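You operate a simulated robot arm through the tools that you are given. There is no shell and no other tool.

Carry out the task below with a simulated robot arm. There is one attempt and no reset: what you move stays moved.

TASK
Melt the set coconut oil in the sun on the ledge.
Fine: open the tinted sash, stand the jar just outside till the oil runs, put it back, shut the sash; leave the other jars alone. Set down upright: coconut oil jar. Where these are worked on the way, their far stop is far enough and under half their travel is too little: tinted sash.

It is judged by the outcome, as a careful person would: the job done as asked, and still so three seconds after it is handed in. It fails if anything else is knocked over, pushed out of place, dropped, spilled or broken.

THE ROBOT
A 6-joint arm with a two-finger parallel gripper, fixed in place. Base frame: the origin is at the foot of the arm, x ahead of it, y to its left, z up. Readings come in mm, degrees, newtons and seconds.
With the tool pointing down near the work surface it reaches from about 100 to 800 mm from the base axis. Its first joint turns from -115.0 to 115.0 degrees. Payload 4.2 kg.
Tool frame: the origin (TCP) lies between the finger pads and is the grasp point; the fingertips stand 23 mm ahead of it; z points along the fingers, y is the line along which they close. The gripper opens to 94 mm. The fingers are 38 mm wide and 10 mm thick; the gripper's body (54 by 96 mm) begins 39 mm behind the TCP.
Orientation is that of the tool frame in the base frame, as a unit quaternion [x, y, z, w]. With the fingers straight down and closing along the base's y, the tool's x points along the base's -x, its y along +y and its z along -z.

THE INTERFACE
- The arm moves only by the tool arm_command. Its argument "series" is one flat list of numbers, 7 for each row, row after row: the turn, a rotation vector about the tool's x, y, z in units of 4 degrees (1.0 is 4 degrees), then the shift along the tool's x, y, z in units of 40 mm (1.0 is 40 mm), then the finger opening in cm, from 0 to 9.4. In form: [rx, ry, rz, tx, ty, tz, hand, rx, ry, rz, tx, ty, tz, hand, ...]. A call has 1 to 20 rows; each row shifts and turns the commanded pose from where the row before left it, along the tool's axes as they then stand. A call with a number of a shift or a turn outside -1 to 1 is refused whole. Rows are played at 5 a second. More than 50 mm and 8.6 degrees between two rows, or a gripper value outside its range, and nothing of the call is played. Where a pose cannot be reached the arm comes as near as it can. A force on the tool above 50 N (or 10 N above the force at the start of the call, whichever is more), or a blocked arm, ends the call early, and 0.2 s more pass. The fingers move at their own pace (about 108 mm/s each) and stop on an object; they squeeze with about 29 N. The grip force told is the motor's: it shows also when the fingers shut on nothing. Time passes only in rows, and 0.2 s behind the last, so rows that do not move let the fingers close. The reply holds the time, the measured pose of the TCP, the force on the tool along the base axes, the opening and the grip force, in the units named above and with some noise, with the torque about the TCP (base axes, N m) and any sound that the robot's microphone picked up.
- Cameras (640 x 400 px; columns grow to the right, rows downward): "scene" is now at [172.5, 106.9, 1573.6]; the picture's right is [-0.97, -0.24, 0.00], its down [-0.12, 0.51, -0.85] and it looks along [0.20, -0.83, -0.52] (base axes); focal length 314 px, centre (320, 200). "wrist" rides on the gripper at [86, 16, -74] in the tool frame; the picture's right is [-0.18, 0.98, 0.00], its down [-0.58, -0.11, -0.81] and it looks along [-0.79, -0.15, 0.59] (tool axes); focal length 243 px, centre (320, 200). There is no depth. A picture from a camera that has moved, and an enlarged one, comes with that camera's place and axes in the base frame and with its lens.
- grab_frame(camera): a new picture of that camera. The clock stands still meanwhile.
- raise_lower(by): slides the trunk up (or, below 0, down) by that many mm; the arm and the scene camera ride with it, the base frame stays. It gives what a move gives, with no picture.
- turn_head(pan, tilt): turns the head with the scene camera to pan (to the left, within 80 degrees either way) and tilt (down, from -29 to 69), counted from straight ahead of the robot. It gives what a move gives.
- zoom(camera, box): a new picture of the part [left, top, right, bottom] of that camera's present view, enlarged. The clock stands still meanwhile.
- finish_job(): hands the job in; it is judged then, once.

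Nothing tells you positions but the pictures and the camera data. Unless the task says otherwise, let go and move clear before handing in.

The tools are called as name(argument=value, ...) on one line, values as JSON. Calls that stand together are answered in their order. arm_command: Moves the arm, as the interface text tells. Its arguments: {"type":"object","properties":{"series":{"type":"array"}},"required":["series"]} The other tools are called the same way: raise_lower (by) slides the trunk up or down; turn_head (pan, tilt) turns the head that bears the scene camera; grab_frame (camera) takes a picture; zoom (camera, box) takes an enlarged picture of a part of a camera's view; finish_job () hands the job in.

At the start:

```text
t: 0.0
eef_pos: [285.4, -368.0, 1362.5]
orientation: [0.0, 1.0, 0.0, 0.0]
wrist_force: [-0.5, -0.2, 0.4]
wrist_torque: [-0.04, 0.0, 0.02]
gripper_width: 94.1
grip_force: 0.1
trunk travel left (down, up): [-925.0, 65.0]
head pan, tilt: [-76.4, 31.5]
```

scene: 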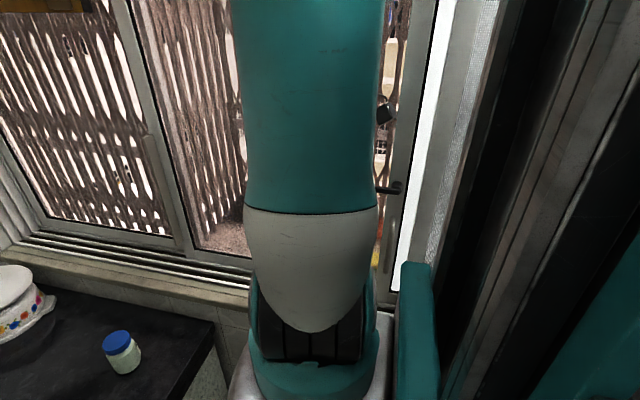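
wrist: 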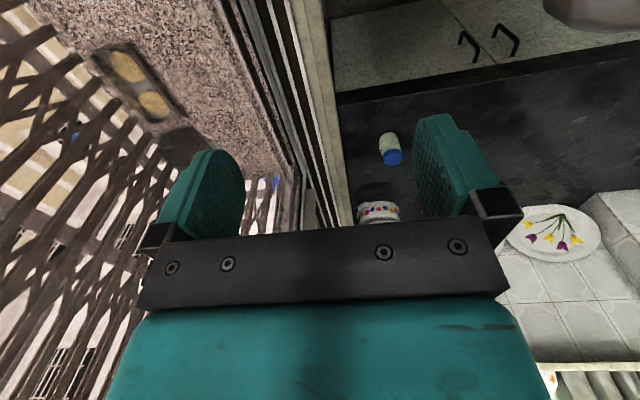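

I see a window with sliding sashes on the -y side, a dark counter on the +x side with a blue-lidded jar and a tureen, and my own arm in the way of the head camera. I'll look around by turning the head and zooming before anything moves.

turn_head(pan=-50, tilt=35)

grab_frame(camera="scene")

zoom(camera="wrist", box=[240, 100, 480, 250])

```text
t: 0.9
eef_pos: [285.6, -368.6, 1361.0]
orientation: [0.0, 1.0, 0.001, 0.0]
wrist_force: [0.3, -0.1, -0.5]
wrist_torque: [-0.03, -0.04, 0.02]
gripper_width: 93.8
grip_force: 0.1
trunk travel left (down, up): [-925.0, 65.0]
head pan, tilt: [-50.0, 35.0]
```

```text
taken
camera scene: at [207.9, 126.6, 1568.2], right [-0.77, -0.64, 0.0], down [-0.37, 0.44, -0.82], along [0.53, -0.63, -0.57], focal length 314 px, centre (320, 200)
```

scene: 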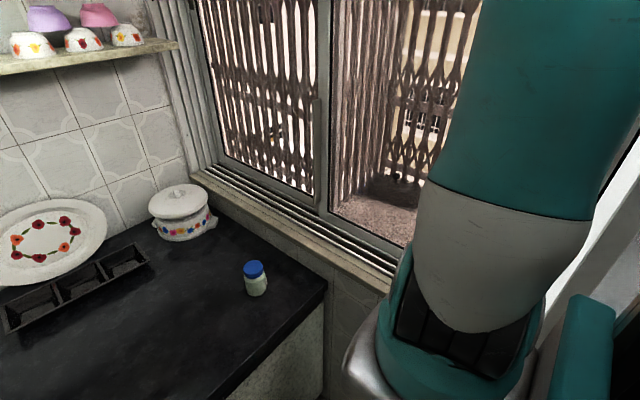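

```text
2.67 times, centred on (360, 175) of wrist
camera zoom: at [198.8, -351.6, 1436.3], right [0.18, 0.98, 0.0], down [0.58, -0.11, 0.81], along [0.79, -0.15, -0.59], focal length 647 px, centre (213, 267)
```

zoom: 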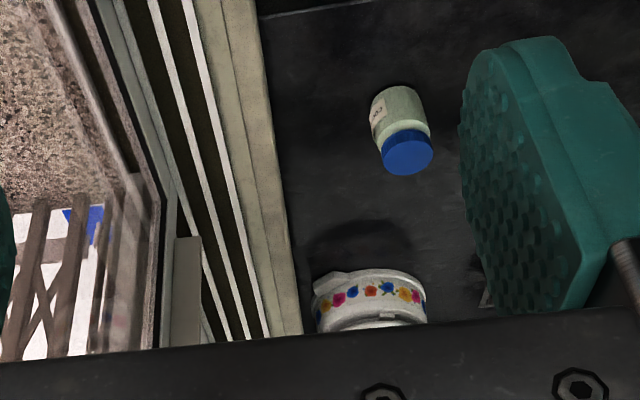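

I see a blue-lidded jar on the black counter and one labelled face; other jars may stand elsewhere. I'll look around further and read the label before moving.

zoom(camera="wrist", box=[365, 120, 413, 170])

turn_head(pan=-10, tilt=35)

grab_frame(camera="scene")

turn_head(pan=-80, tilt=5)

grab_frame(camera="scene")

turn_head(pan=-80, tilt=50)

grab_frame(camera="scene")

turn_head(pan=-45, tilt=5)

grab_frame(camera="scene")

turn_head(pan=40, tilt=30)

grab_frame(camera="scene")

```text
8.00 times, centred on (389, 145) of wrist
camera zoom: at [198.8, -351.6, 1436.3], right [0.18, 0.98, 0.0], down [0.58, -0.11, 0.81], along [0.79, -0.15, -0.59], focal length 1941 px, centre (-232, 640)
```

zoom: 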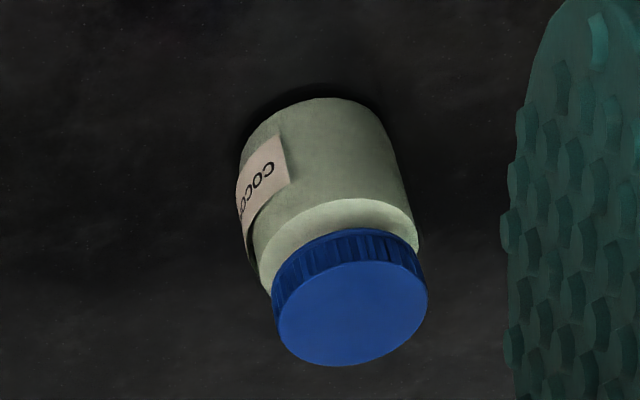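

```text
t: 2.0
eef_pos: [284.9, -368.6, 1362.3]
orientation: [0.0, 1.0, 0.0, 0.0]
wrist_force: [0.0, -0.9, -0.4]
wrist_torque: [0.02, 0.0, 0.03]
gripper_width: 93.9
grip_force: 0.1
trunk travel left (down, up): [-925.0, 65.0]
head pan, tilt: [-10.0, 35.0]
```

```text
taken
camera scene: at [238.1, 178.8, 1568.2], right [-0.17, -0.98, 0.0], down [-0.56, 0.1, -0.82], along [0.81, -0.14, -0.57], focal length 314 px, centre (320, 200)
```

scene: 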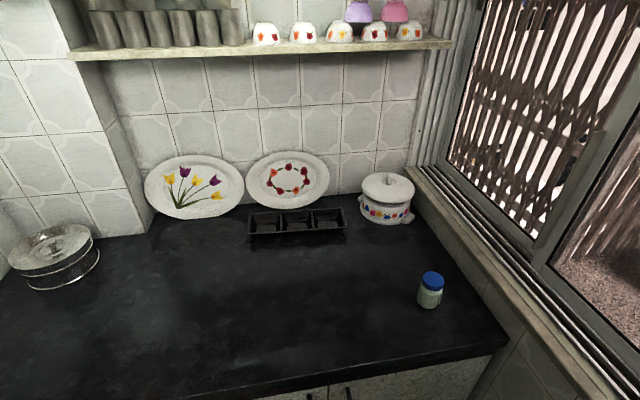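

```text
t: 3.4
eef_pos: [284.7, -368.8, 1362.7]
orientation: [0.0, 1.0, 0.0, 0.0]
wrist_force: [-0.1, -0.6, 0.4]
wrist_torque: [0.01, 0.01, -0.02]
gripper_width: 94.0
grip_force: 0.1
trunk travel left (down, up): [-925.0, 65.0]
head pan, tilt: [-80.0, 5.0]
```

```text
taken
camera scene: at [167.4, 103.7, 1616.4], right [-0.98, -0.17, 0.0], down [-0.02, 0.09, -1.0], along [0.17, -0.98, -0.09], focal length 314 px, centre (320, 200)
```

scene: 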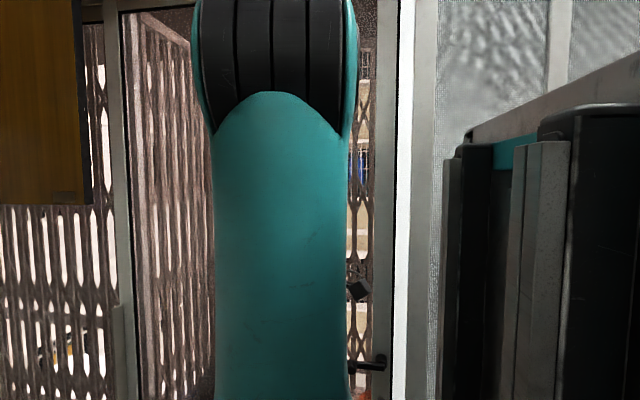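

```text
t: 4.5
eef_pos: [285.8, -367.8, 1361.6]
orientation: [0.0, 1.0, 0.0, 0.0]
wrist_force: [0.3, 0.4, -0.8]
wrist_torque: [-0.01, -0.01, 0.0]
gripper_width: 94.2
grip_force: 0.0
trunk travel left (down, up): [-925.0, 65.0]
head pan, tilt: [-80.0, 50.0]
```

```text
taken
camera scene: at [164.8, 118.3, 1546.5], right [-0.98, -0.17, 0.0], down [-0.13, 0.75, -0.64], along [0.11, -0.63, -0.77], focal length 314 px, centre (320, 200)
```

scene: 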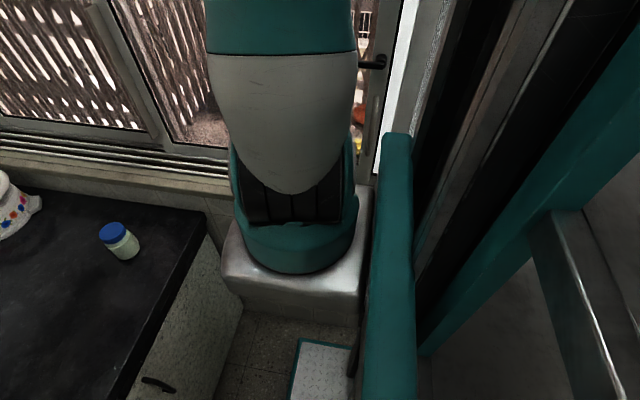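

```text
t: 5.6
eef_pos: [285.1, -367.4, 1362.6]
orientation: [-0.001, 1.0, 0.0, -0.001]
wrist_force: [-0.6, 0.0, 0.7]
wrist_torque: [0.0, -0.01, 0.0]
gripper_width: 93.9
grip_force: 0.0
trunk travel left (down, up): [-925.0, 65.0]
head pan, tilt: [-45.0, 5.0]
```

```text
taken
camera scene: at [216.3, 129.1, 1616.3], right [-0.71, -0.71, 0.0], down [-0.06, 0.06, -1.0], along [0.7, -0.7, -0.09], focal length 314 px, centre (320, 200)
```

scene: 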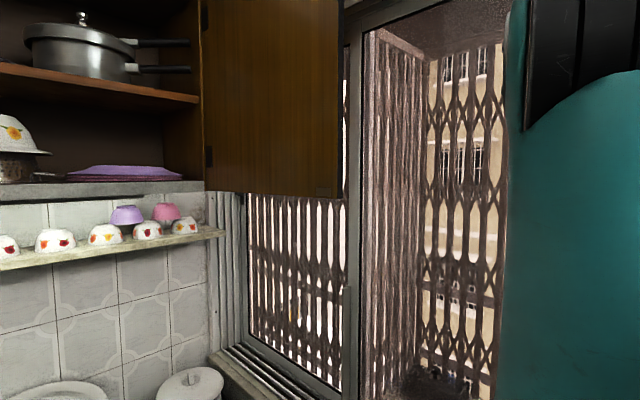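

```text
t: 7.2
eef_pos: [285.3, -368.5, 1362.2]
orientation: [-0.001, 1.0, 0.0, 0.0]
wrist_force: [0.5, -0.7, 0.1]
wrist_torque: [0.01, 0.0, 0.0]
gripper_width: 93.9
grip_force: 0.1
trunk travel left (down, up): [-925.0, 65.0]
head pan, tilt: [40.0, 30.0]
```

```text
taken
camera scene: at [220.7, 252.2, 1576.0], right [0.64, -0.77, 0.0], down [-0.38, -0.32, -0.87], along [0.66, 0.56, -0.5], focal length 314 px, centre (320, 200)
```

scene: 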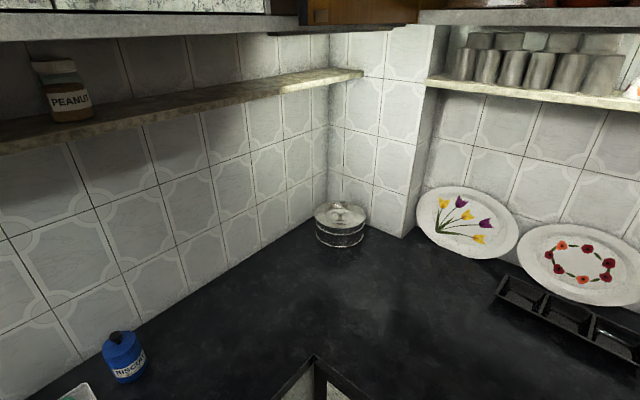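

The labelled jar ("COCO…") is the one with the blue lid on the counter, roughly at (770, -226), top at about z 880; the window is at about y -550. I'll swing the wrist so its camera faces the window and get an unobstructed look at the sashes.

arm_command(series=[0, 0, 1, 0, 0.5, 0, 9.4, 0, 0, 1, 0, 0.5, 0, 9.4, 0, 0, 1, 0, 0.5, 0, 9.4, 0, 0, 1, 0, 0.5, 0, 9.4, 0, 0, 1, 0, 0.5, 0, 9.4, 0, 0, 1, 0, 0, 0, 9.4, 0, 0, 1, 0, 0, 0, 9.4, 0, 0, 1, 0, 0, 0, 9.4, 0, 0, 1, 0, 0, 0, 9.4, 0, 0, 1, 0, 0, 0, 9.4, 0, 0, 1, 0, 0, 0, 9.4, 0, 0, 1, 0, 0, 0, 9.4, 0, 0, 1, 0, 0, 0, 9.4, 0, 0, 1, 0, 0, 0, 9.4, 0, 0, 1, 0, 0, 0, 9.4])

grab_frame(camera="wrist")

turn_head(pan=-65, tilt=25)

grab_frame(camera="scene")

```text
t: 10.4
eef_pos: [306.6, -290.1, 1351.1]
orientation: [0.502, 0.865, 0.0, 0.0]
wrist_force: [-0.2, -0.7, 0.7]
wrist_torque: [-0.03, 0.01, 0.03]
gripper_width: 94.1
grip_force: 0.0
out of reach, approached as far as the arm can: row 4, 5
trunk travel left (down, up): [-925.0, 65.0]
head pan, tilt: [40.0, 30.0]
```

```text
taken
camera wrist: at [278.0, -206.8, 1425.1], right [0.94, 0.33, 0.0], down [0.2, -0.56, 0.81], along [0.27, -0.76, -0.59], focal length 243 px, centre (320, 200)
```

wrist: 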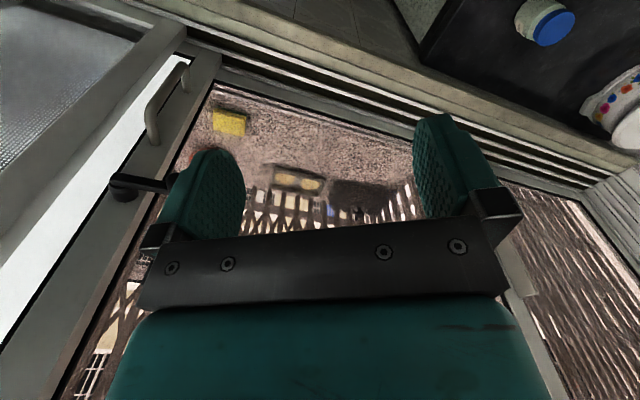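

```text
t: 12.2
eef_pos: [306.3, -289.3, 1351.6]
orientation: [0.5, 0.866, 0.0, 0.0]
wrist_force: [-0.7, 0.5, 0.1]
wrist_torque: [0.02, -0.02, 0.01]
gripper_width: 93.9
grip_force: 0.0
trunk travel left (down, up): [-925.0, 65.0]
head pan, tilt: [-65.0, 25.0]
```

```text
taken
camera scene: at [190.4, 110.7, 1584.0], right [-0.91, -0.42, 0.0], down [-0.18, 0.38, -0.91], along [0.38, -0.82, -0.42], focal length 314 px, centre (320, 200)
```

scene: 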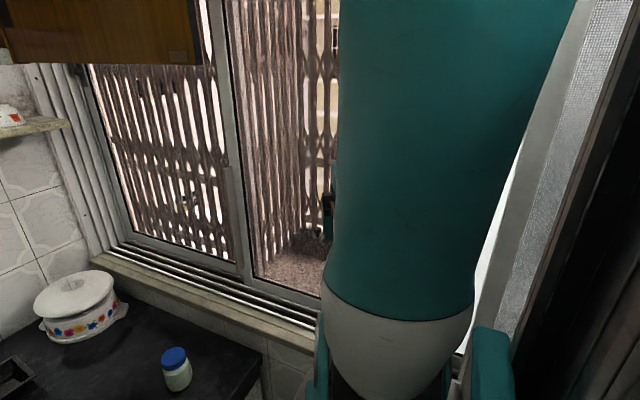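

The wrist view shows a sash with a D-handle and latch on its stile at low x, and a ledge outside with some things on it. I'll move the arm over the counter so the head camera sees the whole window.

arm_command(series=[0, 0, 0, 0, 1, 0, 9.4, 0, 0, 0, 0, 1, 0, 9.4, 0, 0, 0, 0, 1, 0, 9.4, 0, 0, 0, 0, 1, 0, 9.4, 0, 0, 0, 0, 1, 0, 9.4, 0, 0, 0, 0, 1, 0, 9.4, 0, 0, 0, 0, 1, 0, 9.4, 0, 0, 0, 0, 1, 0, 9.4])

grab_frame(camera="scene")

grab_frame(camera="wrist")

```text
t: 14.0
eef_pos: [584.1, -130.4, 1349.6]
orientation: [0.5, 0.866, 0.0, 0.0]
wrist_force: [-0.4, -0.2, 0.6]
wrist_torque: [0.01, -0.03, 0.0]
gripper_width: 93.9
grip_force: 0.1
trunk travel left (down, up): [-925.0, 65.0]
head pan, tilt: [-65.0, 25.0]
```

```text
taken
camera scene: at [189.8, 110.5, 1584.0], right [-0.91, -0.42, 0.0], down [-0.18, 0.38, -0.91], along [0.38, -0.82, -0.42], focal length 314 px, centre (320, 200)
```

scene: 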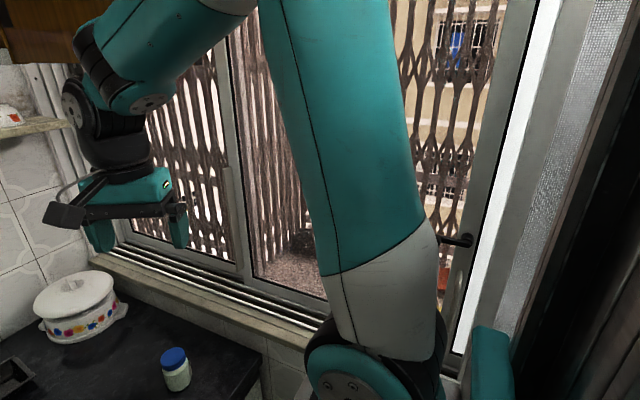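

```text
taken
camera wrist: at [555.2, -47.7, 1424.4], right [0.94, 0.33, 0.0], down [0.2, -0.56, 0.81], along [0.27, -0.76, -0.59], focal length 243 px, centre (320, 200)
```

wrist: 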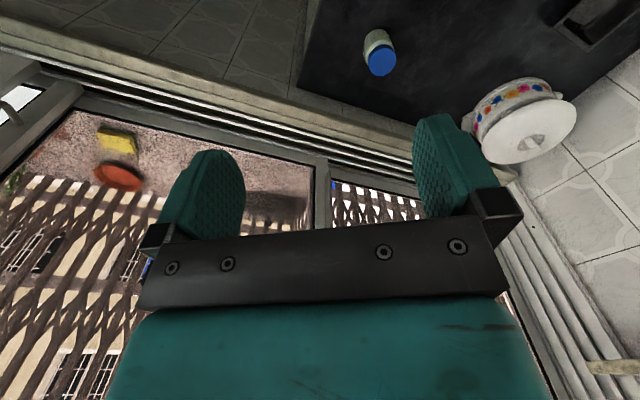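

The arm is partly out of the way now. I'll look at the right end of the window with the head and zoom on the sash stiles and handles.

turn_head(pan=-80, tilt=30)

grab_frame(camera="scene")

zoom(camera="scene", box=[300, 100, 460, 300])

arm_command(series=[0, 0, 1, 0, 0, 0, 9.4, 0, 0, 1, 0, 0, 0, 9.4, 0, 0, 1, 0, 0, 0, 9.4, 0, 0, 1, 0, 0, 0, 9.4, 0, 0, 1, 0, 0, 0, 9.4, 0, 0, 1, 0, 0, 0, 9.4, 0, 0, 1, 0, 0, 0, 9.4, 0, 0, 1, 0, 0, 0, 9.4, 0, 0, 1, 0, 0, 0, 9.4, 0, 0, 1, 0, 0, 0, 9.4, 0, 0, 1, 0, 0, 0, 9.4, 0, 0, 1, 0, 0, 0, 9.4, 0, 0, 1, 0, 0, 0, 9.4, 0, 0, 1, 0, 0, 0, 9.4, 0, 0, 1, 0, 0, 0, 9.4])

grab_frame(camera="wrist")

```text
t: 14.8
eef_pos: [583.9, -132.2, 1350.7]
orientation: [0.5, 0.866, 0.0, -0.001]
wrist_force: [0.1, 0.2, -0.3]
wrist_torque: [-0.02, 0.04, 0.01]
gripper_width: 93.9
grip_force: 0.0
trunk travel left (down, up): [-925.0, 65.0]
head pan, tilt: [-80.0, 30.0]
```

```text
taken
camera scene: at [167.2, 105.1, 1576.0], right [-0.98, -0.17, 0.0], down [-0.09, 0.49, -0.87], along [0.15, -0.85, -0.5], focal length 314 px, centre (320, 200)
```

scene: 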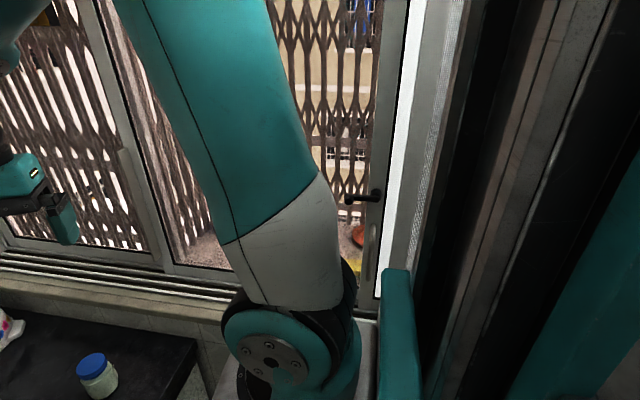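

```text
2.00 times, centred on (380, 200) of scene
camera zoom: at [167.2, 105.1, 1576.0], right [-0.98, -0.17, 0.0], down [-0.09, 0.49, -0.87], along [0.15, -0.85, -0.5], focal length 628 px, centre (200, 200)
```

zoom: 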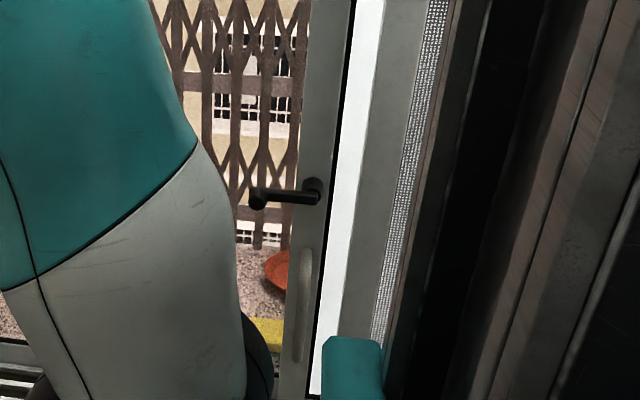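

```text
t: 18.0
eef_pos: [584.3, -130.7, 1350.2]
orientation: [0.867, 0.499, 0.0, 0.0]
wrist_force: [0.5, -0.6, 0.1]
wrist_torque: [0.0, -0.04, -0.02]
gripper_width: 94.0
grip_force: 0.0
trunk travel left (down, up): [-925.0, 65.0]
head pan, tilt: [-80.0, 30.0]
```

```text
taken
camera wrist: at [641.9, -63.4, 1425.0], right [0.76, -0.65, 0.0], down [-0.39, -0.45, 0.81], along [-0.53, -0.61, -0.59], focal length 243 px, centre (320, 200)
```

wrist: 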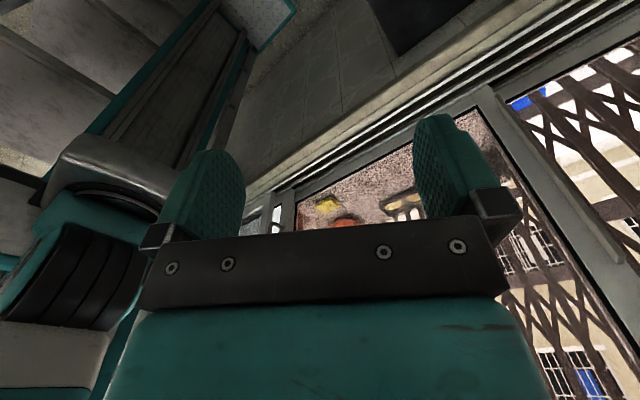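

The arm's shoulder still hides part of the window. I'll swing the arm further left over the counter for a clear look at all the sashes.

arm_command(series=[0, 0, 0, 0.84, -0.4, 0, 9.4, 0, 0, 0, 0.84, -0.4, 0, 9.4, 0, 0, 0, 0.84, -0.4, 0, 9.4, 0, 0, 0, 0.84, -0.4, 0, 9.4, 0, 0, 0, 0.84, -0.4, 0, 9.4, 0, 0, 0, 0.84, -0.4, 0, 9.4, 0, 0, 0, 0.84, -0.4, 0, 9.4])

turn_head(pan=-70, tilt=25)

grab_frame(camera="scene")

grab_frame(camera="wrist")

```text
t: 19.6
eef_pos: [604.2, 131.1, 1349.7]
orientation: [0.867, 0.499, 0.0, 0.001]
wrist_force: [0.0, -0.1, 0.0]
wrist_torque: [0.04, -0.04, 0.01]
gripper_width: 94.3
grip_force: 0.0
trunk travel left (down, up): [-925.0, 65.0]
head pan, tilt: [-80.0, 30.0]
```

```text
t: 20.3
eef_pos: [604.4, 128.8, 1350.6]
orientation: [0.866, 0.5, 0.0, 0.0]
wrist_force: [-0.9, -0.4, 0.0]
wrist_torque: [0.02, -0.01, 0.0]
gripper_width: 94.0
grip_force: 0.0
trunk travel left (down, up): [-925.0, 65.0]
head pan, tilt: [-70.0, 25.0]
```

```text
taken
camera scene: at [182.9, 107.6, 1583.9], right [-0.94, -0.34, 0.0], down [-0.14, 0.4, -0.91], along [0.31, -0.85, -0.42], focal length 314 px, centre (320, 200)
```

scene: 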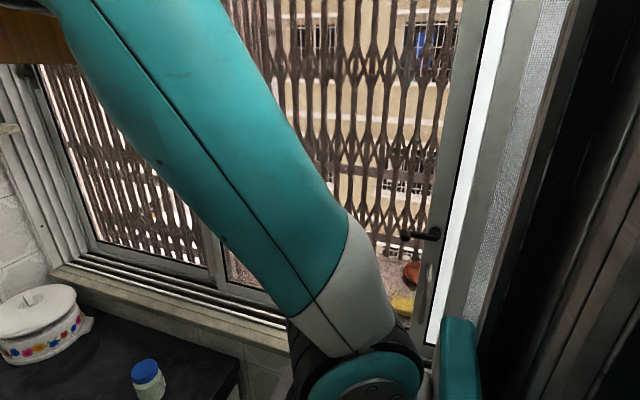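

```text
taken
camera wrist: at [662.4, 196.6, 1425.3], right [0.76, -0.65, 0.0], down [-0.39, -0.45, 0.81], along [-0.53, -0.61, -0.59], focal length 243 px, centre (320, 200)
```

wrist: 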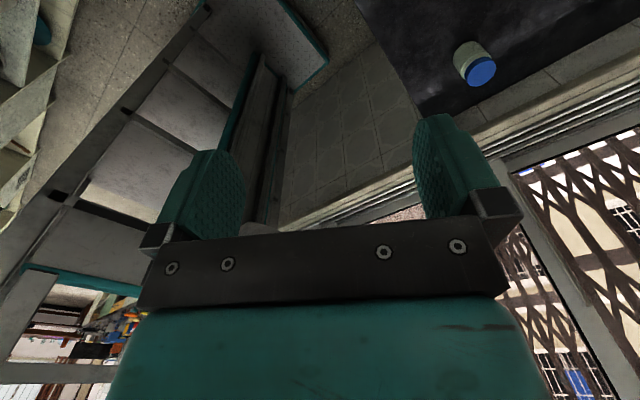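

I place the lever at about (153, -455, 1271) and the D-handle at about (160, -420, 1080–1220) on the centre sash; another bar sits on the left sash's meeting stile. I'll zoom to see which pane is tinted.

zoom(camera="scene", box=[0, 50, 300, 300])

zoom(camera="scene", box=[330, 160, 490, 320])

zoom(camera="wrist", box=[480, 80, 640, 260])

turn_head(pan=-55, tilt=-10)

grab_frame(camera="scene")

```text
1.60 times, centred on (150, 175) of scene
camera zoom: at [182.9, 107.6, 1583.9], right [-0.94, -0.34, 0.0], down [-0.14, 0.4, -0.91], along [0.31, -0.85, -0.42], focal length 502 px, centre (592, 240)
```

zoom: 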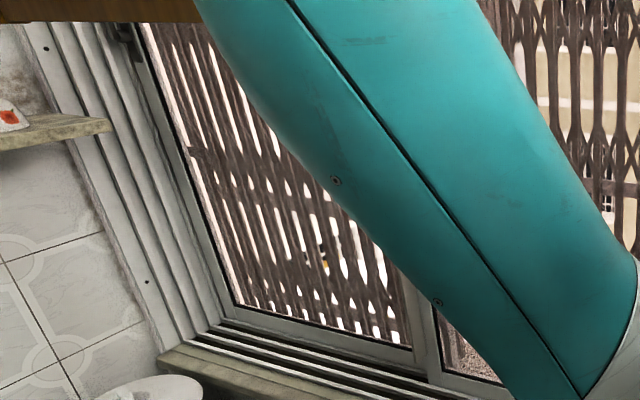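

```text
2.50 times, centred on (410, 240) of scene
camera zoom: at [182.9, 107.6, 1583.9], right [-0.94, -0.34, 0.0], down [-0.14, 0.4, -0.91], along [0.31, -0.85, -0.42], focal length 785 px, centre (95, 100)
```

zoom: 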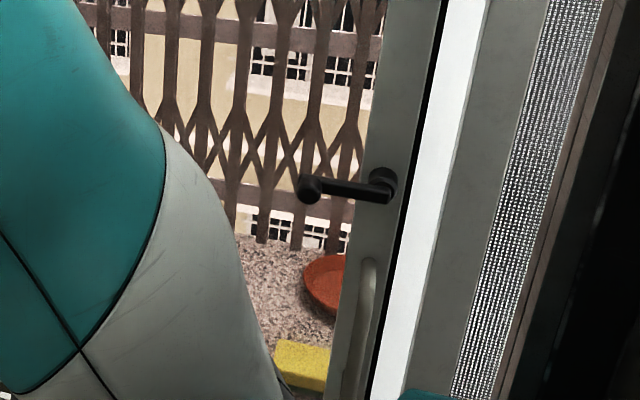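

```text
2.22 times, centred on (560, 170) of wrist
camera zoom: at [662.4, 196.6, 1425.3], right [0.76, -0.65, 0.0], down [-0.39, -0.45, 0.81], along [-0.53, -0.61, -0.59], focal length 539 px, centre (-213, 267)
```

zoom: 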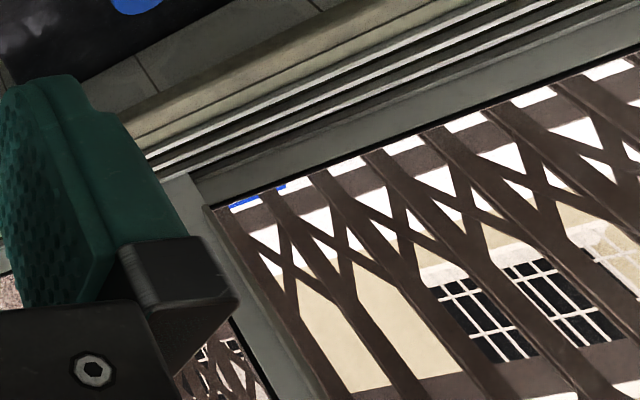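

```text
t: 21.3
eef_pos: [605.7, 129.9, 1351.6]
orientation: [0.866, 0.5, 0.001, 0.0]
wrist_force: [-0.5, -0.1, -0.5]
wrist_torque: [-0.01, 0.02, 0.0]
gripper_width: 93.9
grip_force: 0.1
trunk travel left (down, up): [-925.0, 65.0]
head pan, tilt: [-55.0, -10.0]
```

```text
taken
camera scene: at [199.8, 125.1, 1639.5], right [-0.82, -0.57, 0.0], down [0.1, -0.14, -0.98], along [0.56, -0.81, 0.17], focal length 314 px, centre (320, 200)
```

scene: 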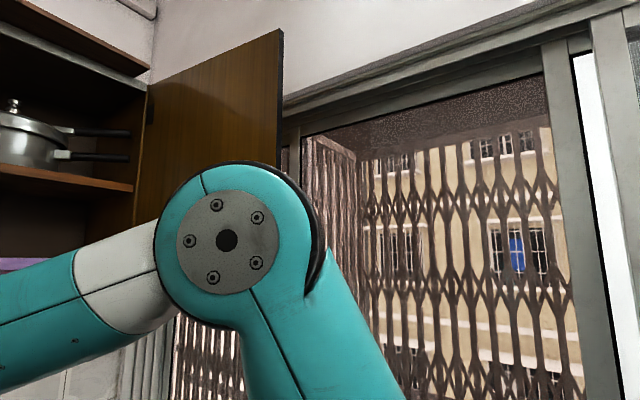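

Still unclear which pane carries the tint. I'll turn the wrist camera to face the window squarely and level from farther back.

arm_command(series=[0, 0, -1, 0, 0, 0, 9.4, 0, 0, -1, 0, 0, 0, 9.4, 0, 0, -1, 0, 0, 0, 9.4, 0, 0, -1, 0, 0, 0, 9.4, 0, 0, -1, 0, 0, 0, 9.4, 0, 0, -1, 0, 0, 0, 9.4, 0, 0, -1, 0, 0, 0, 9.4, 0, 0, -1, 0, 0, 0, 9.4, 0, 0, -1, 0, 0, 0, 9.4, 0, -1, 0, 0, 0, 0, 9.4, 0, -1, 0, 0, 0, 0, 9.4, 0, -1, 0, 0, 0, 0, 9.4, 0, -1, 0, 0, 0, 0, 9.4, 0, -1, 0, 0, 0, 0, 9.4, 0, -1, 0, 0, 0, 0, 9.4])

grab_frame(camera="wrist")

```text
t: 24.5
eef_pos: [604.0, 129.4, 1350.0]
orientation: [0.654, 0.727, -0.139, 0.154]
wrist_force: [-1.4, -0.8, -0.7]
wrist_torque: [-0.01, -0.04, 0.04]
gripper_width: 93.9
grip_force: 0.0
trunk travel left (down, up): [-925.0, 65.0]
head pan, tilt: [-55.0, -10.0]
```

```text
taken
camera wrist: at [609.4, 240.0, 1383.5], right [1.0, -0.06, 0.07], down [-0.09, -0.21, 0.97], along [-0.05, -0.97, -0.22], focal length 243 px, centre (320, 200)
```

wrist: 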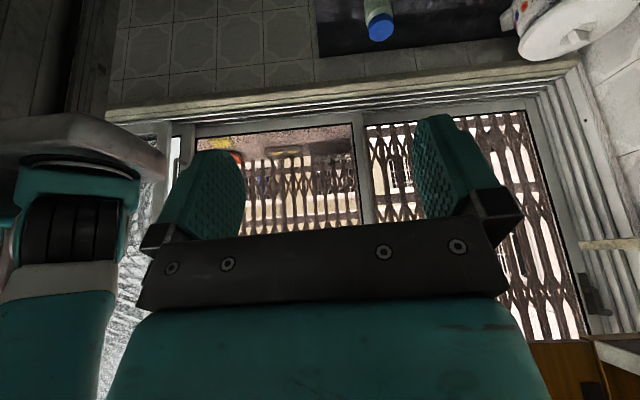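

zoom(camera="wrist", box=[120, 80, 360, 230])

zoom(camera="wrist", box=[320, 80, 600, 260])

```text
2.67 times, centred on (240, 155) of wrist
camera zoom: at [609.4, 240.0, 1383.5], right [1.0, -0.06, 0.07], down [-0.09, -0.21, 0.97], along [-0.05, -0.97, -0.22], focal length 647 px, centre (533, 320)
```

zoom: 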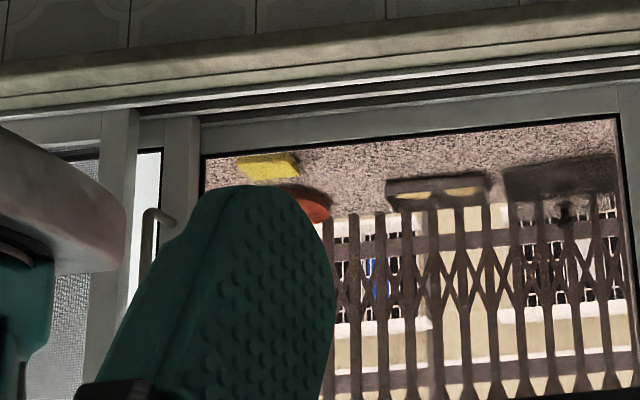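

```text
2.22 times, centred on (460, 170) of wrist
camera zoom: at [609.4, 240.0, 1383.5], right [1.0, -0.06, 0.07], down [-0.09, -0.21, 0.97], along [-0.05, -0.97, -0.22], focal length 539 px, centre (9, 267)
```

zoom: 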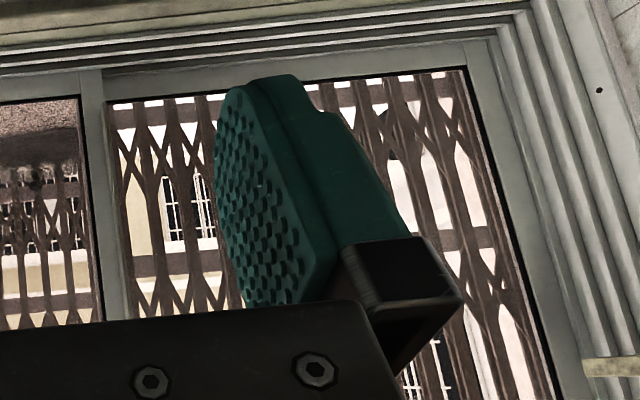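

The left pane has the grille right behind it, while the centre sash (D-handle on its low-x stile) looks onto the stone ledge with a sponge, a red dish and a tray; so the centre sash is what opens, sliding toward +x. I'll straighten the wrist and bring the gripper in front of the window.

arm_command(series=[0.31, 0, 0.7, 0, 0, 0, 9.4, 0.31, 0, 0.7, 0, 0, 0, 9.4, 0, 0, 0, -0.9, 0, 0.4, 9.4, 0, 0, 0, -0.9, 0, 0.4, 9.4, 0, 0, 0, -0.9, 0, 0.4, 9.4, 0, 0, 0, -0.9, 0, 0.4, 9.4, 0, 0, 0, -0.9, 0, 0.4, 9.4, 0, 0, 0, -0.9, 0, 0.4, 9.4, 0, 0, 0, -0.9, 0, 0.4, 9.4, 0, 0, 0, -0.9, 0, 0.4, 9.4, 0, 0, 0, -0.9, 0, 0.4, 9.4])

grab_frame(camera="wrist")

turn_head(pan=-70, tilt=25)

grab_frame(camera="scene")

```text
t: 26.9
eef_pos: [602.6, -225.7, 1352.0]
orientation: [0.692, 0.692, -0.147, 0.147]
wrist_force: [-0.3, -0.9, 0.2]
wrist_torque: [-0.03, 0.02, 0.0]
gripper_width: 93.9
grip_force: 0.1
trunk travel left (down, up): [-925.0, 65.0]
head pan, tilt: [-55.0, -10.0]
```

```text
taken
camera wrist: at [619.6, -115.9, 1384.3], right [0.98, -0.17, 0.08], down [-0.11, -0.2, 0.97], along [-0.15, -0.96, -0.22], focal length 243 px, centre (320, 200)
```

wrist: 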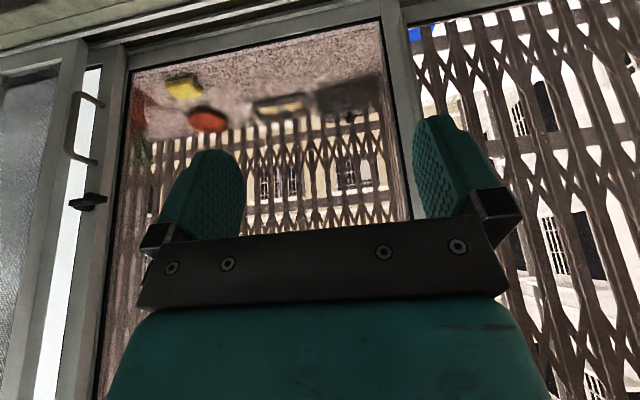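

```text
t: 27.9
eef_pos: [603.2, -224.6, 1351.5]
orientation: [0.692, 0.691, -0.148, 0.147]
wrist_force: [0.3, -0.3, 0.2]
wrist_torque: [0.01, 0.01, 0.02]
gripper_width: 94.0
grip_force: 0.1
trunk travel left (down, up): [-925.0, 65.0]
head pan, tilt: [-70.0, 25.0]
```

```text
taken
camera scene: at [183.0, 107.6, 1584.0], right [-0.94, -0.34, 0.0], down [-0.14, 0.4, -0.91], along [0.31, -0.85, -0.42], focal length 314 px, centre (320, 200)
```

scene: 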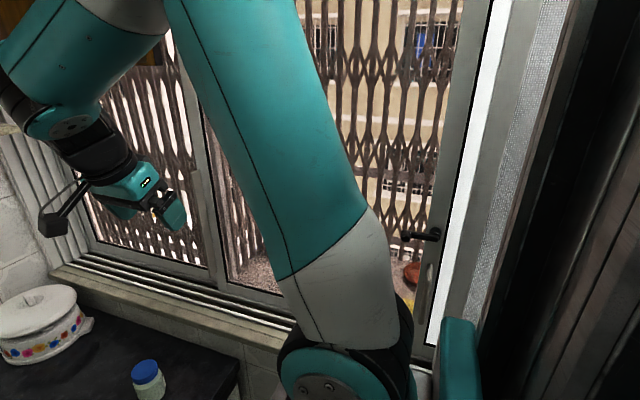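

The centre sash's glass is visibly darker than the left one, confirming it as tinted. I'll zoom on its handle and the ledge to refine positions.

zoom(camera="wrist", box=[40, 60, 160, 220])

zoom(camera="wrist", box=[110, 20, 430, 180])

```text
2.50 times, centred on (100, 140) of wrist
camera zoom: at [619.7, -115.7, 1384.2], right [0.98, -0.17, 0.08], down [-0.11, -0.2, 0.97], along [-0.15, -0.96, -0.22], focal length 606 px, centre (870, 350)
```

zoom: 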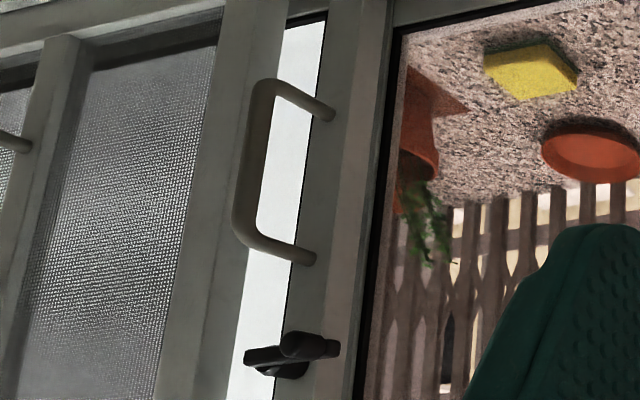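

```text
2.00 times, centred on (270, 100) of wrist
camera zoom: at [619.7, -115.7, 1384.2], right [0.98, -0.17, 0.08], down [-0.11, -0.2, 0.97], along [-0.15, -0.96, -0.22], focal length 485 px, centre (420, 400)
```

zoom: 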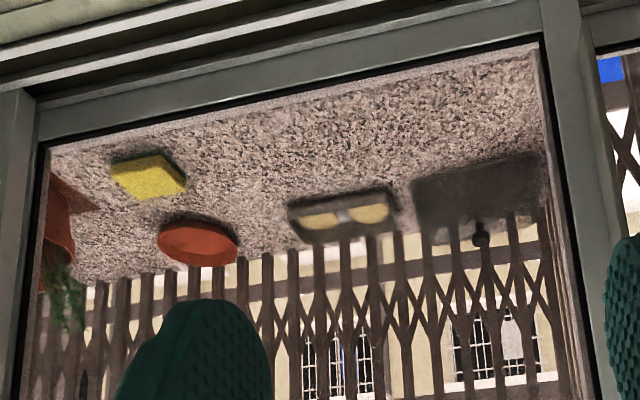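

The bar of the D-handle runs at about x 155, y -419, z 1080–1175, 43 mm off the stile; the lever above it (z 1285) sticks out to y -397. I'll tilt the tool to about 52° toward the window and slide toward the handle, staying clear at y ≈ -310.

arm_command(series=[0, -1, 0, -0.25, -0.8, 0.18, 6, 0, -1, 0, -0.25, -0.8, 0.18, 6, 0, -1, 0, -0.25, -0.8, 0.18, 6, 0, -1, 0, -0.25, -0.8, 0.18, 6, 0, -1, 0, -0.25, -0.8, 0.18, 6, 0, -1, 0, -0.25, -0.8, 0.18, 6, 0, -1, 0, -0.25, -0.8, 0.18, 6, 0, 0, 0, 0, -0.93, 0, 6, 0, 0, 0, 0, -0.93, 0, 6, 0, 0, 0, 0, -0.93, 0, 6])

grab_frame(camera="scene")

grab_frame(camera="wrist")

```text
t: 30.1
eef_pos: [361.0, -364.6, 1415.0]
orientation: [0.636, 0.634, -0.311, 0.31]
wrist_force: [-0.6, 0.2, 0.5]
wrist_torque: [0.0, 0.03, 0.01]
gripper_width: 60.1
grip_force: 0.0
out of reach, approached as far as the arm can: row 6, 7, 8, 9, 10
trunk travel left (down, up): [-925.0, 65.0]
head pan, tilt: [-70.0, 25.0]
```

```text
taken
camera scene: at [182.8, 107.7, 1584.0], right [-0.94, -0.34, 0.0], down [-0.14, 0.4, -0.91], along [0.31, -0.85, -0.42], focal length 314 px, centre (320, 200)
```

scene: 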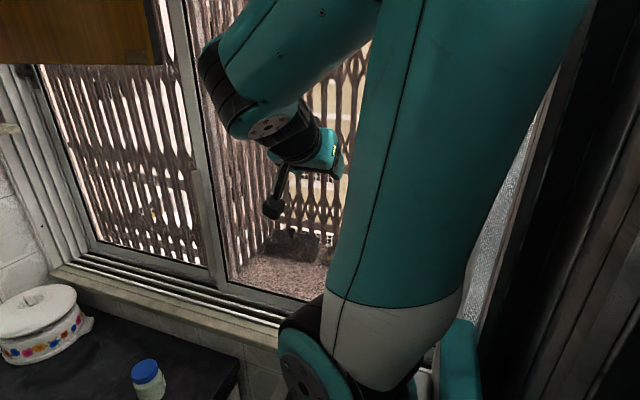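

```text
taken
camera wrist: at [377.7, -252.9, 1391.8], right [0.98, -0.12, 0.14], down [-0.11, 0.28, 0.95], along [-0.15, -0.95, 0.26], focal length 243 px, centre (320, 200)
```

wrist: 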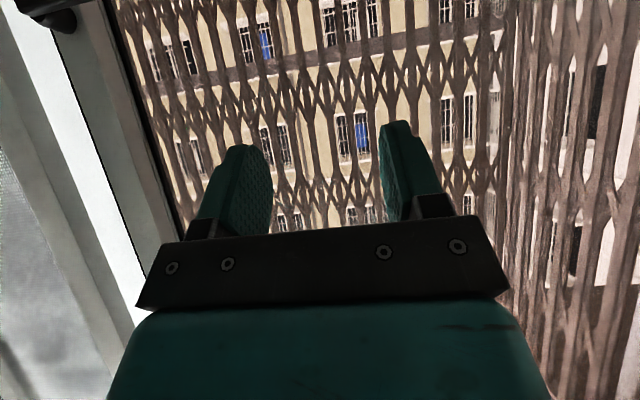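

The arm is too folded at this trunk height. Lowering the trunk 400 mm gives the arm room; the gripper at (361, -365) stays in front of the glass and above the sill while sinking to z ≈ 1015.

raise_lower(by=-350)

grab_frame(camera="scene")

grab_frame(camera="wrist")

```text
t: 33.6
eef_pos: [361.1, -364.3, 1063.7]
orientation: [0.636, 0.634, -0.311, 0.31]
wrist_force: [-0.2, 0.9, 0.5]
wrist_torque: [0.02, -0.04, 0.01]
gripper_width: 60.2
grip_force: 0.0
trunk travel left (down, up): [-575.0, 415.0]
head pan, tilt: [-70.0, 25.0]
```

```text
taken
camera scene: at [182.9, 107.6, 1234.0], right [-0.94, -0.34, 0.0], down [-0.14, 0.4, -0.91], along [0.31, -0.85, -0.42], focal length 314 px, centre (320, 200)
```

scene: 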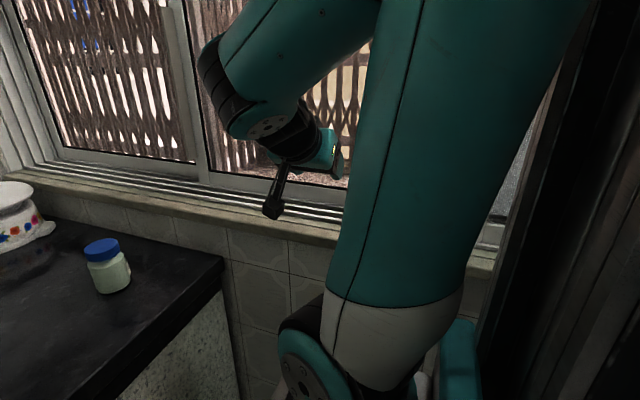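

```text
taken
camera wrist: at [378.1, -252.8, 1041.6], right [0.98, -0.12, 0.14], down [-0.11, 0.28, 0.95], along [-0.15, -0.95, 0.26], focal length 243 px, centre (320, 200)
```

wrist: 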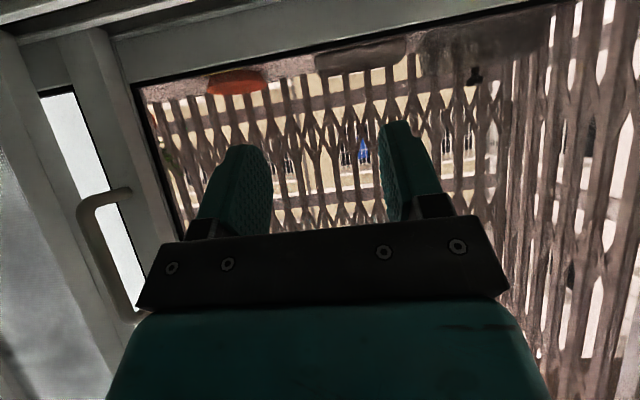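

Now I see the handle clearly: bar x 155, y -420, z 1071–1180. I'll back off a little and rise first, checking how the commanded pose follows.

arm_command(series=[0, 0, 0, -0.5, 0, -0.7, 6, 0, 0, 0, -0.5, 0, -0.7, 6, 0, 0, 0, -0.5, 0, -0.7, 6])

```text
t: 34.4
eef_pos: [399.4, -351.5, 1151.6]
orientation: [0.637, 0.634, -0.311, 0.309]
wrist_force: [-0.5, -0.2, -0.1]
wrist_torque: [-0.03, 0.0, 0.0]
gripper_width: 60.4
grip_force: 0.0
out of reach, approached as far as the arm can: row 1, 2, 3
trunk travel left (down, up): [-575.0, 415.0]
head pan, tilt: [-70.0, 25.0]
```

The solver still flags the pose; I'll nudge sideways to learn where the reachable region begins.

arm_command(series=[0, 0, 0, 0, 0, 0, 6])

arm_command(series=[0, 0, 0, -0.3, 0, -0.4, 6, 0, 0, 0, -0.3, 0, -0.4, 6, 0, 0, 0, -0.3, 0, -0.4, 6, 0, 0, 0, -0.3, 0, -0.4, 6])

grab_frame(camera="scene")

```text
t: 34.8
eef_pos: [399.0, -352.2, 1151.0]
orientation: [0.638, 0.633, -0.312, 0.308]
wrist_force: [-0.9, 0.7, 0.4]
wrist_torque: [-0.02, 0.0, 0.02]
gripper_width: 60.4
grip_force: 0.2
trunk travel left (down, up): [-575.0, 415.0]
head pan, tilt: [-70.0, 25.0]
```

```text
t: 35.8
eef_pos: [402.5, -330.5, 1228.8]
orientation: [0.636, 0.635, -0.311, 0.309]
wrist_force: [-0.6, -0.4, 0.4]
wrist_torque: [-0.01, 0.02, 0.02]
gripper_width: 60.1
grip_force: 0.1
out of reach, approached as far as the arm can: row 1
trunk travel left (down, up): [-575.0, 415.0]
head pan, tilt: [-70.0, 25.0]
```

```text
taken
camera scene: at [182.9, 107.6, 1233.9], right [-0.94, -0.34, 0.0], down [-0.14, 0.4, -0.91], along [0.31, -0.85, -0.42], focal length 314 px, centre (320, 200)
```

scene: 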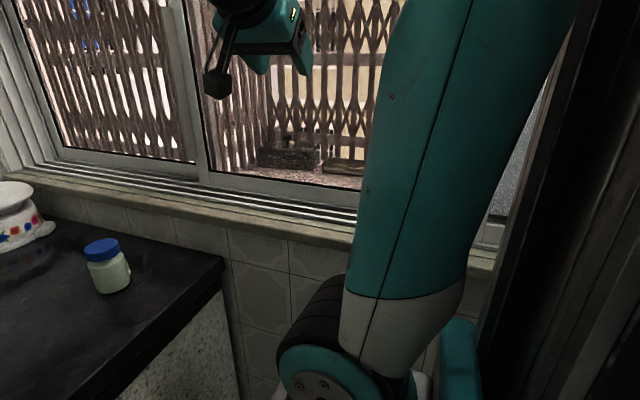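

Higher relative to the shoulder it becomes reachable, so I'll rise a bit and lower the trunk another 300 mm.

arm_command(series=[0, 0, 0, -0.66, 0, -0.51, 6, 0, 0, 0, -0.66, 0, -0.51, 6, 0, 0, 0, -0.66, 0, -0.51, 6, 0, 0, 0, -0.66, 0, -0.51, 6, 0, 0, 0, -0.66, 0, -0.51, 6])

raise_lower(by=-300)

arm_command(series=[0, 0, 0, 0, -0.9, 0, 6, 0, 0, 0, 0, -0.9, 0, 6, 0, 0, 0, 0, -0.9, 0, 6])

grab_frame(camera="scene")

grab_frame(camera="wrist")

```text
t: 37.0
eef_pos: [388.7, -395.6, 1347.7]
orientation: [0.636, 0.634, -0.311, 0.311]
wrist_force: [0.1, 0.3, 0.3]
wrist_torque: [0.02, -0.06, -0.03]
gripper_width: 59.8
grip_force: 0.0
out of reach, approached as far as the arm can: row 1, 2, 3, 4, 5
trunk travel left (down, up): [-575.0, 415.0]
head pan, tilt: [-70.0, 25.0]
```

```text
t: 40.0
eef_pos: [386.6, -395.9, 1047.7]
orientation: [0.636, 0.635, -0.31, 0.311]
wrist_force: [0.1, -0.5, -0.7]
wrist_torque: [-0.01, -0.02, 0.03]
gripper_width: 60.1
grip_force: 0.1
trunk travel left (down, up): [-275.0, 715.0]
head pan, tilt: [-70.0, 25.0]
```

```text
t: 40.8
eef_pos: [286.6, -401.5, 1058.6]
orientation: [0.636, 0.635, -0.31, 0.31]
wrist_force: [0.4, 0.1, -1.1]
wrist_torque: [-0.02, 0.02, 0.02]
gripper_width: 60.2
grip_force: 0.0
out of reach, approached as far as the arm can: row 3
trunk travel left (down, up): [-275.0, 715.0]
head pan, tilt: [-70.0, 25.0]
```

```text
taken
camera scene: at [182.9, 107.6, 933.9], right [-0.94, -0.34, 0.0], down [-0.14, 0.4, -0.91], along [0.31, -0.85, -0.42], focal length 314 px, centre (320, 200)
```

scene: 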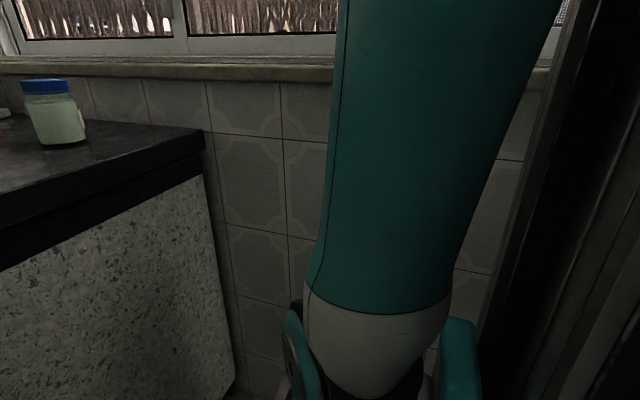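

```text
taken
camera wrist: at [303.7, -289.8, 1035.9], right [0.98, -0.12, 0.14], down [-0.11, 0.28, 0.95], along [-0.15, -0.95, 0.26], focal length 243 px, centre (320, 200)
```

wrist: 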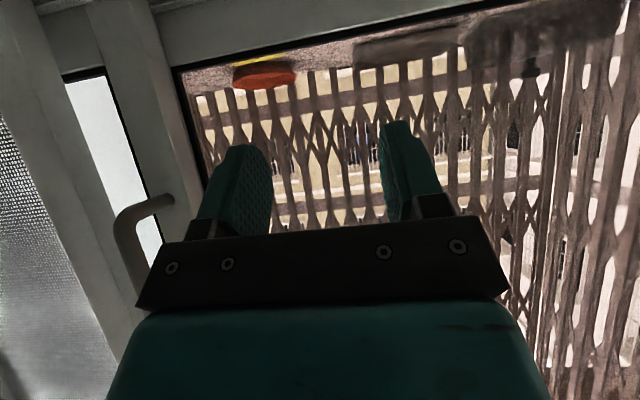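

Reach seems limited by a minimum radius from the shoulder axis near (232, -79), so a steeper tool suits better. I'll reduce the tilt to about 36° and slide below the D-handle's bottom end (z ≈ 1035) to x 155.

arm_command(series=[0, 1, 0, 0.17, 0, 0.04, 6, 0, 1, 0, 0.17, 0, 0.04, 6, 0, 1, 0, 0.17, 0, 0.04, 6, 0, 1, 0, 0.17, 0, 0.04, 6, 0, 0, 0, 0, -0.5, 0, 6, 0, 0, 0, 0, -0.5, 0, 6])

grab_frame(camera="wrist")

```text
t: 42.2
eef_pos: [246.9, -388.3, 1028.9]
orientation: [0.673, 0.672, -0.219, 0.219]
wrist_force: [0.4, -0.4, -0.3]
wrist_torque: [0.0, -0.01, -0.01]
gripper_width: 60.0
grip_force: 0.2
out of reach, approached as far as the arm can: row 4
trunk travel left (down, up): [-275.0, 715.0]
head pan, tilt: [-70.0, 25.0]
```

```text
taken
camera wrist: at [263.0, -274.8, 1039.0], right [0.98, -0.15, 0.11], down [-0.11, 0.0, 0.99], along [-0.15, -0.99, -0.01], focal length 243 px, centre (320, 200)
```

wrist: 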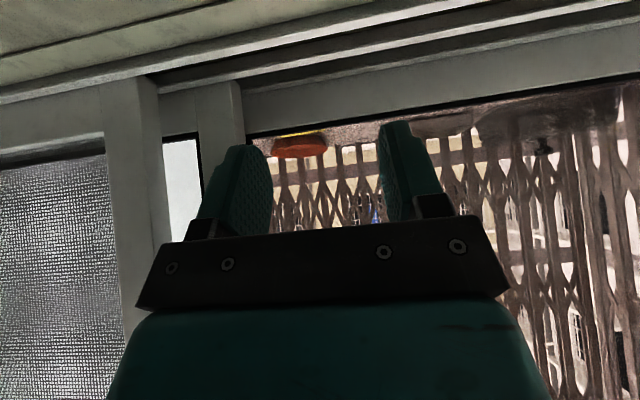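

Works. Continue to x 155 beneath the handle.

arm_command(series=[0, 0, 0, 0, -0.58, 0, 6, 0, 0, 0, 0, -0.58, 0, 6, 0, 0, 0, 0, -0.58, 0, 6, 0, 0, 0, 0, -0.55, 0, 6])

grab_frame(camera="wrist")

turn_head(pan=-80, tilt=-10)

grab_frame(camera="scene")

```text
t: 43.2
eef_pos: [205.3, -359.2, 1044.9]
orientation: [0.673, 0.672, -0.219, 0.219]
wrist_force: [-0.3, -0.4, -0.1]
wrist_torque: [-0.03, 0.03, -0.02]
gripper_width: 60.0
grip_force: 0.0
out of reach, approached as far as the arm can: row 1, 2, 3, 4
trunk travel left (down, up): [-275.0, 715.0]
head pan, tilt: [-70.0, 25.0]
```

```text
taken
camera wrist: at [222.3, -245.1, 1054.3], right [0.98, -0.15, 0.11], down [-0.11, 0.0, 0.99], along [-0.15, -0.99, -0.01], focal length 243 px, centre (320, 200)
```

wrist: 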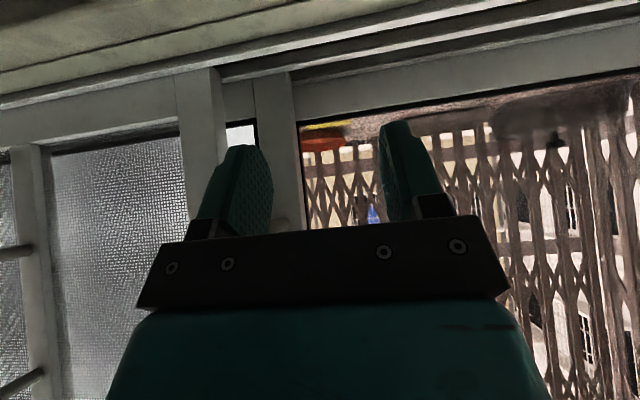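

```text
t: 44.2
eef_pos: [207.2, -359.3, 1045.5]
orientation: [0.673, 0.672, -0.218, 0.217]
wrist_force: [0.7, -0.1, -0.4]
wrist_torque: [-0.01, 0.0, -0.03]
gripper_width: 60.0
grip_force: 0.1
trunk travel left (down, up): [-275.0, 715.0]
head pan, tilt: [-80.0, -10.0]
```

```text
taken
camera scene: at [166.0, 111.2, 989.5], right [-0.98, -0.17, 0.0], down [0.03, -0.17, -0.98], along [0.17, -0.97, 0.17], focal length 314 px, centre (320, 200)
```

scene: 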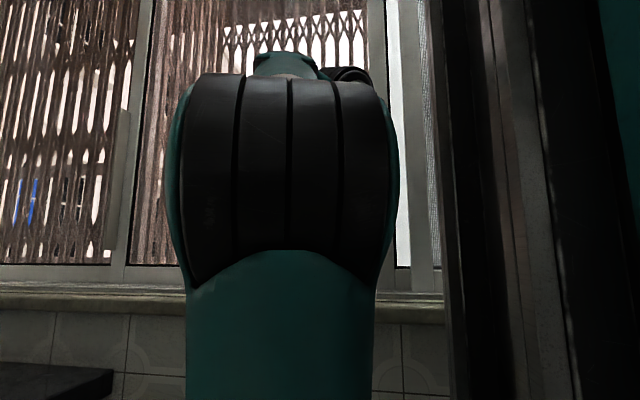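

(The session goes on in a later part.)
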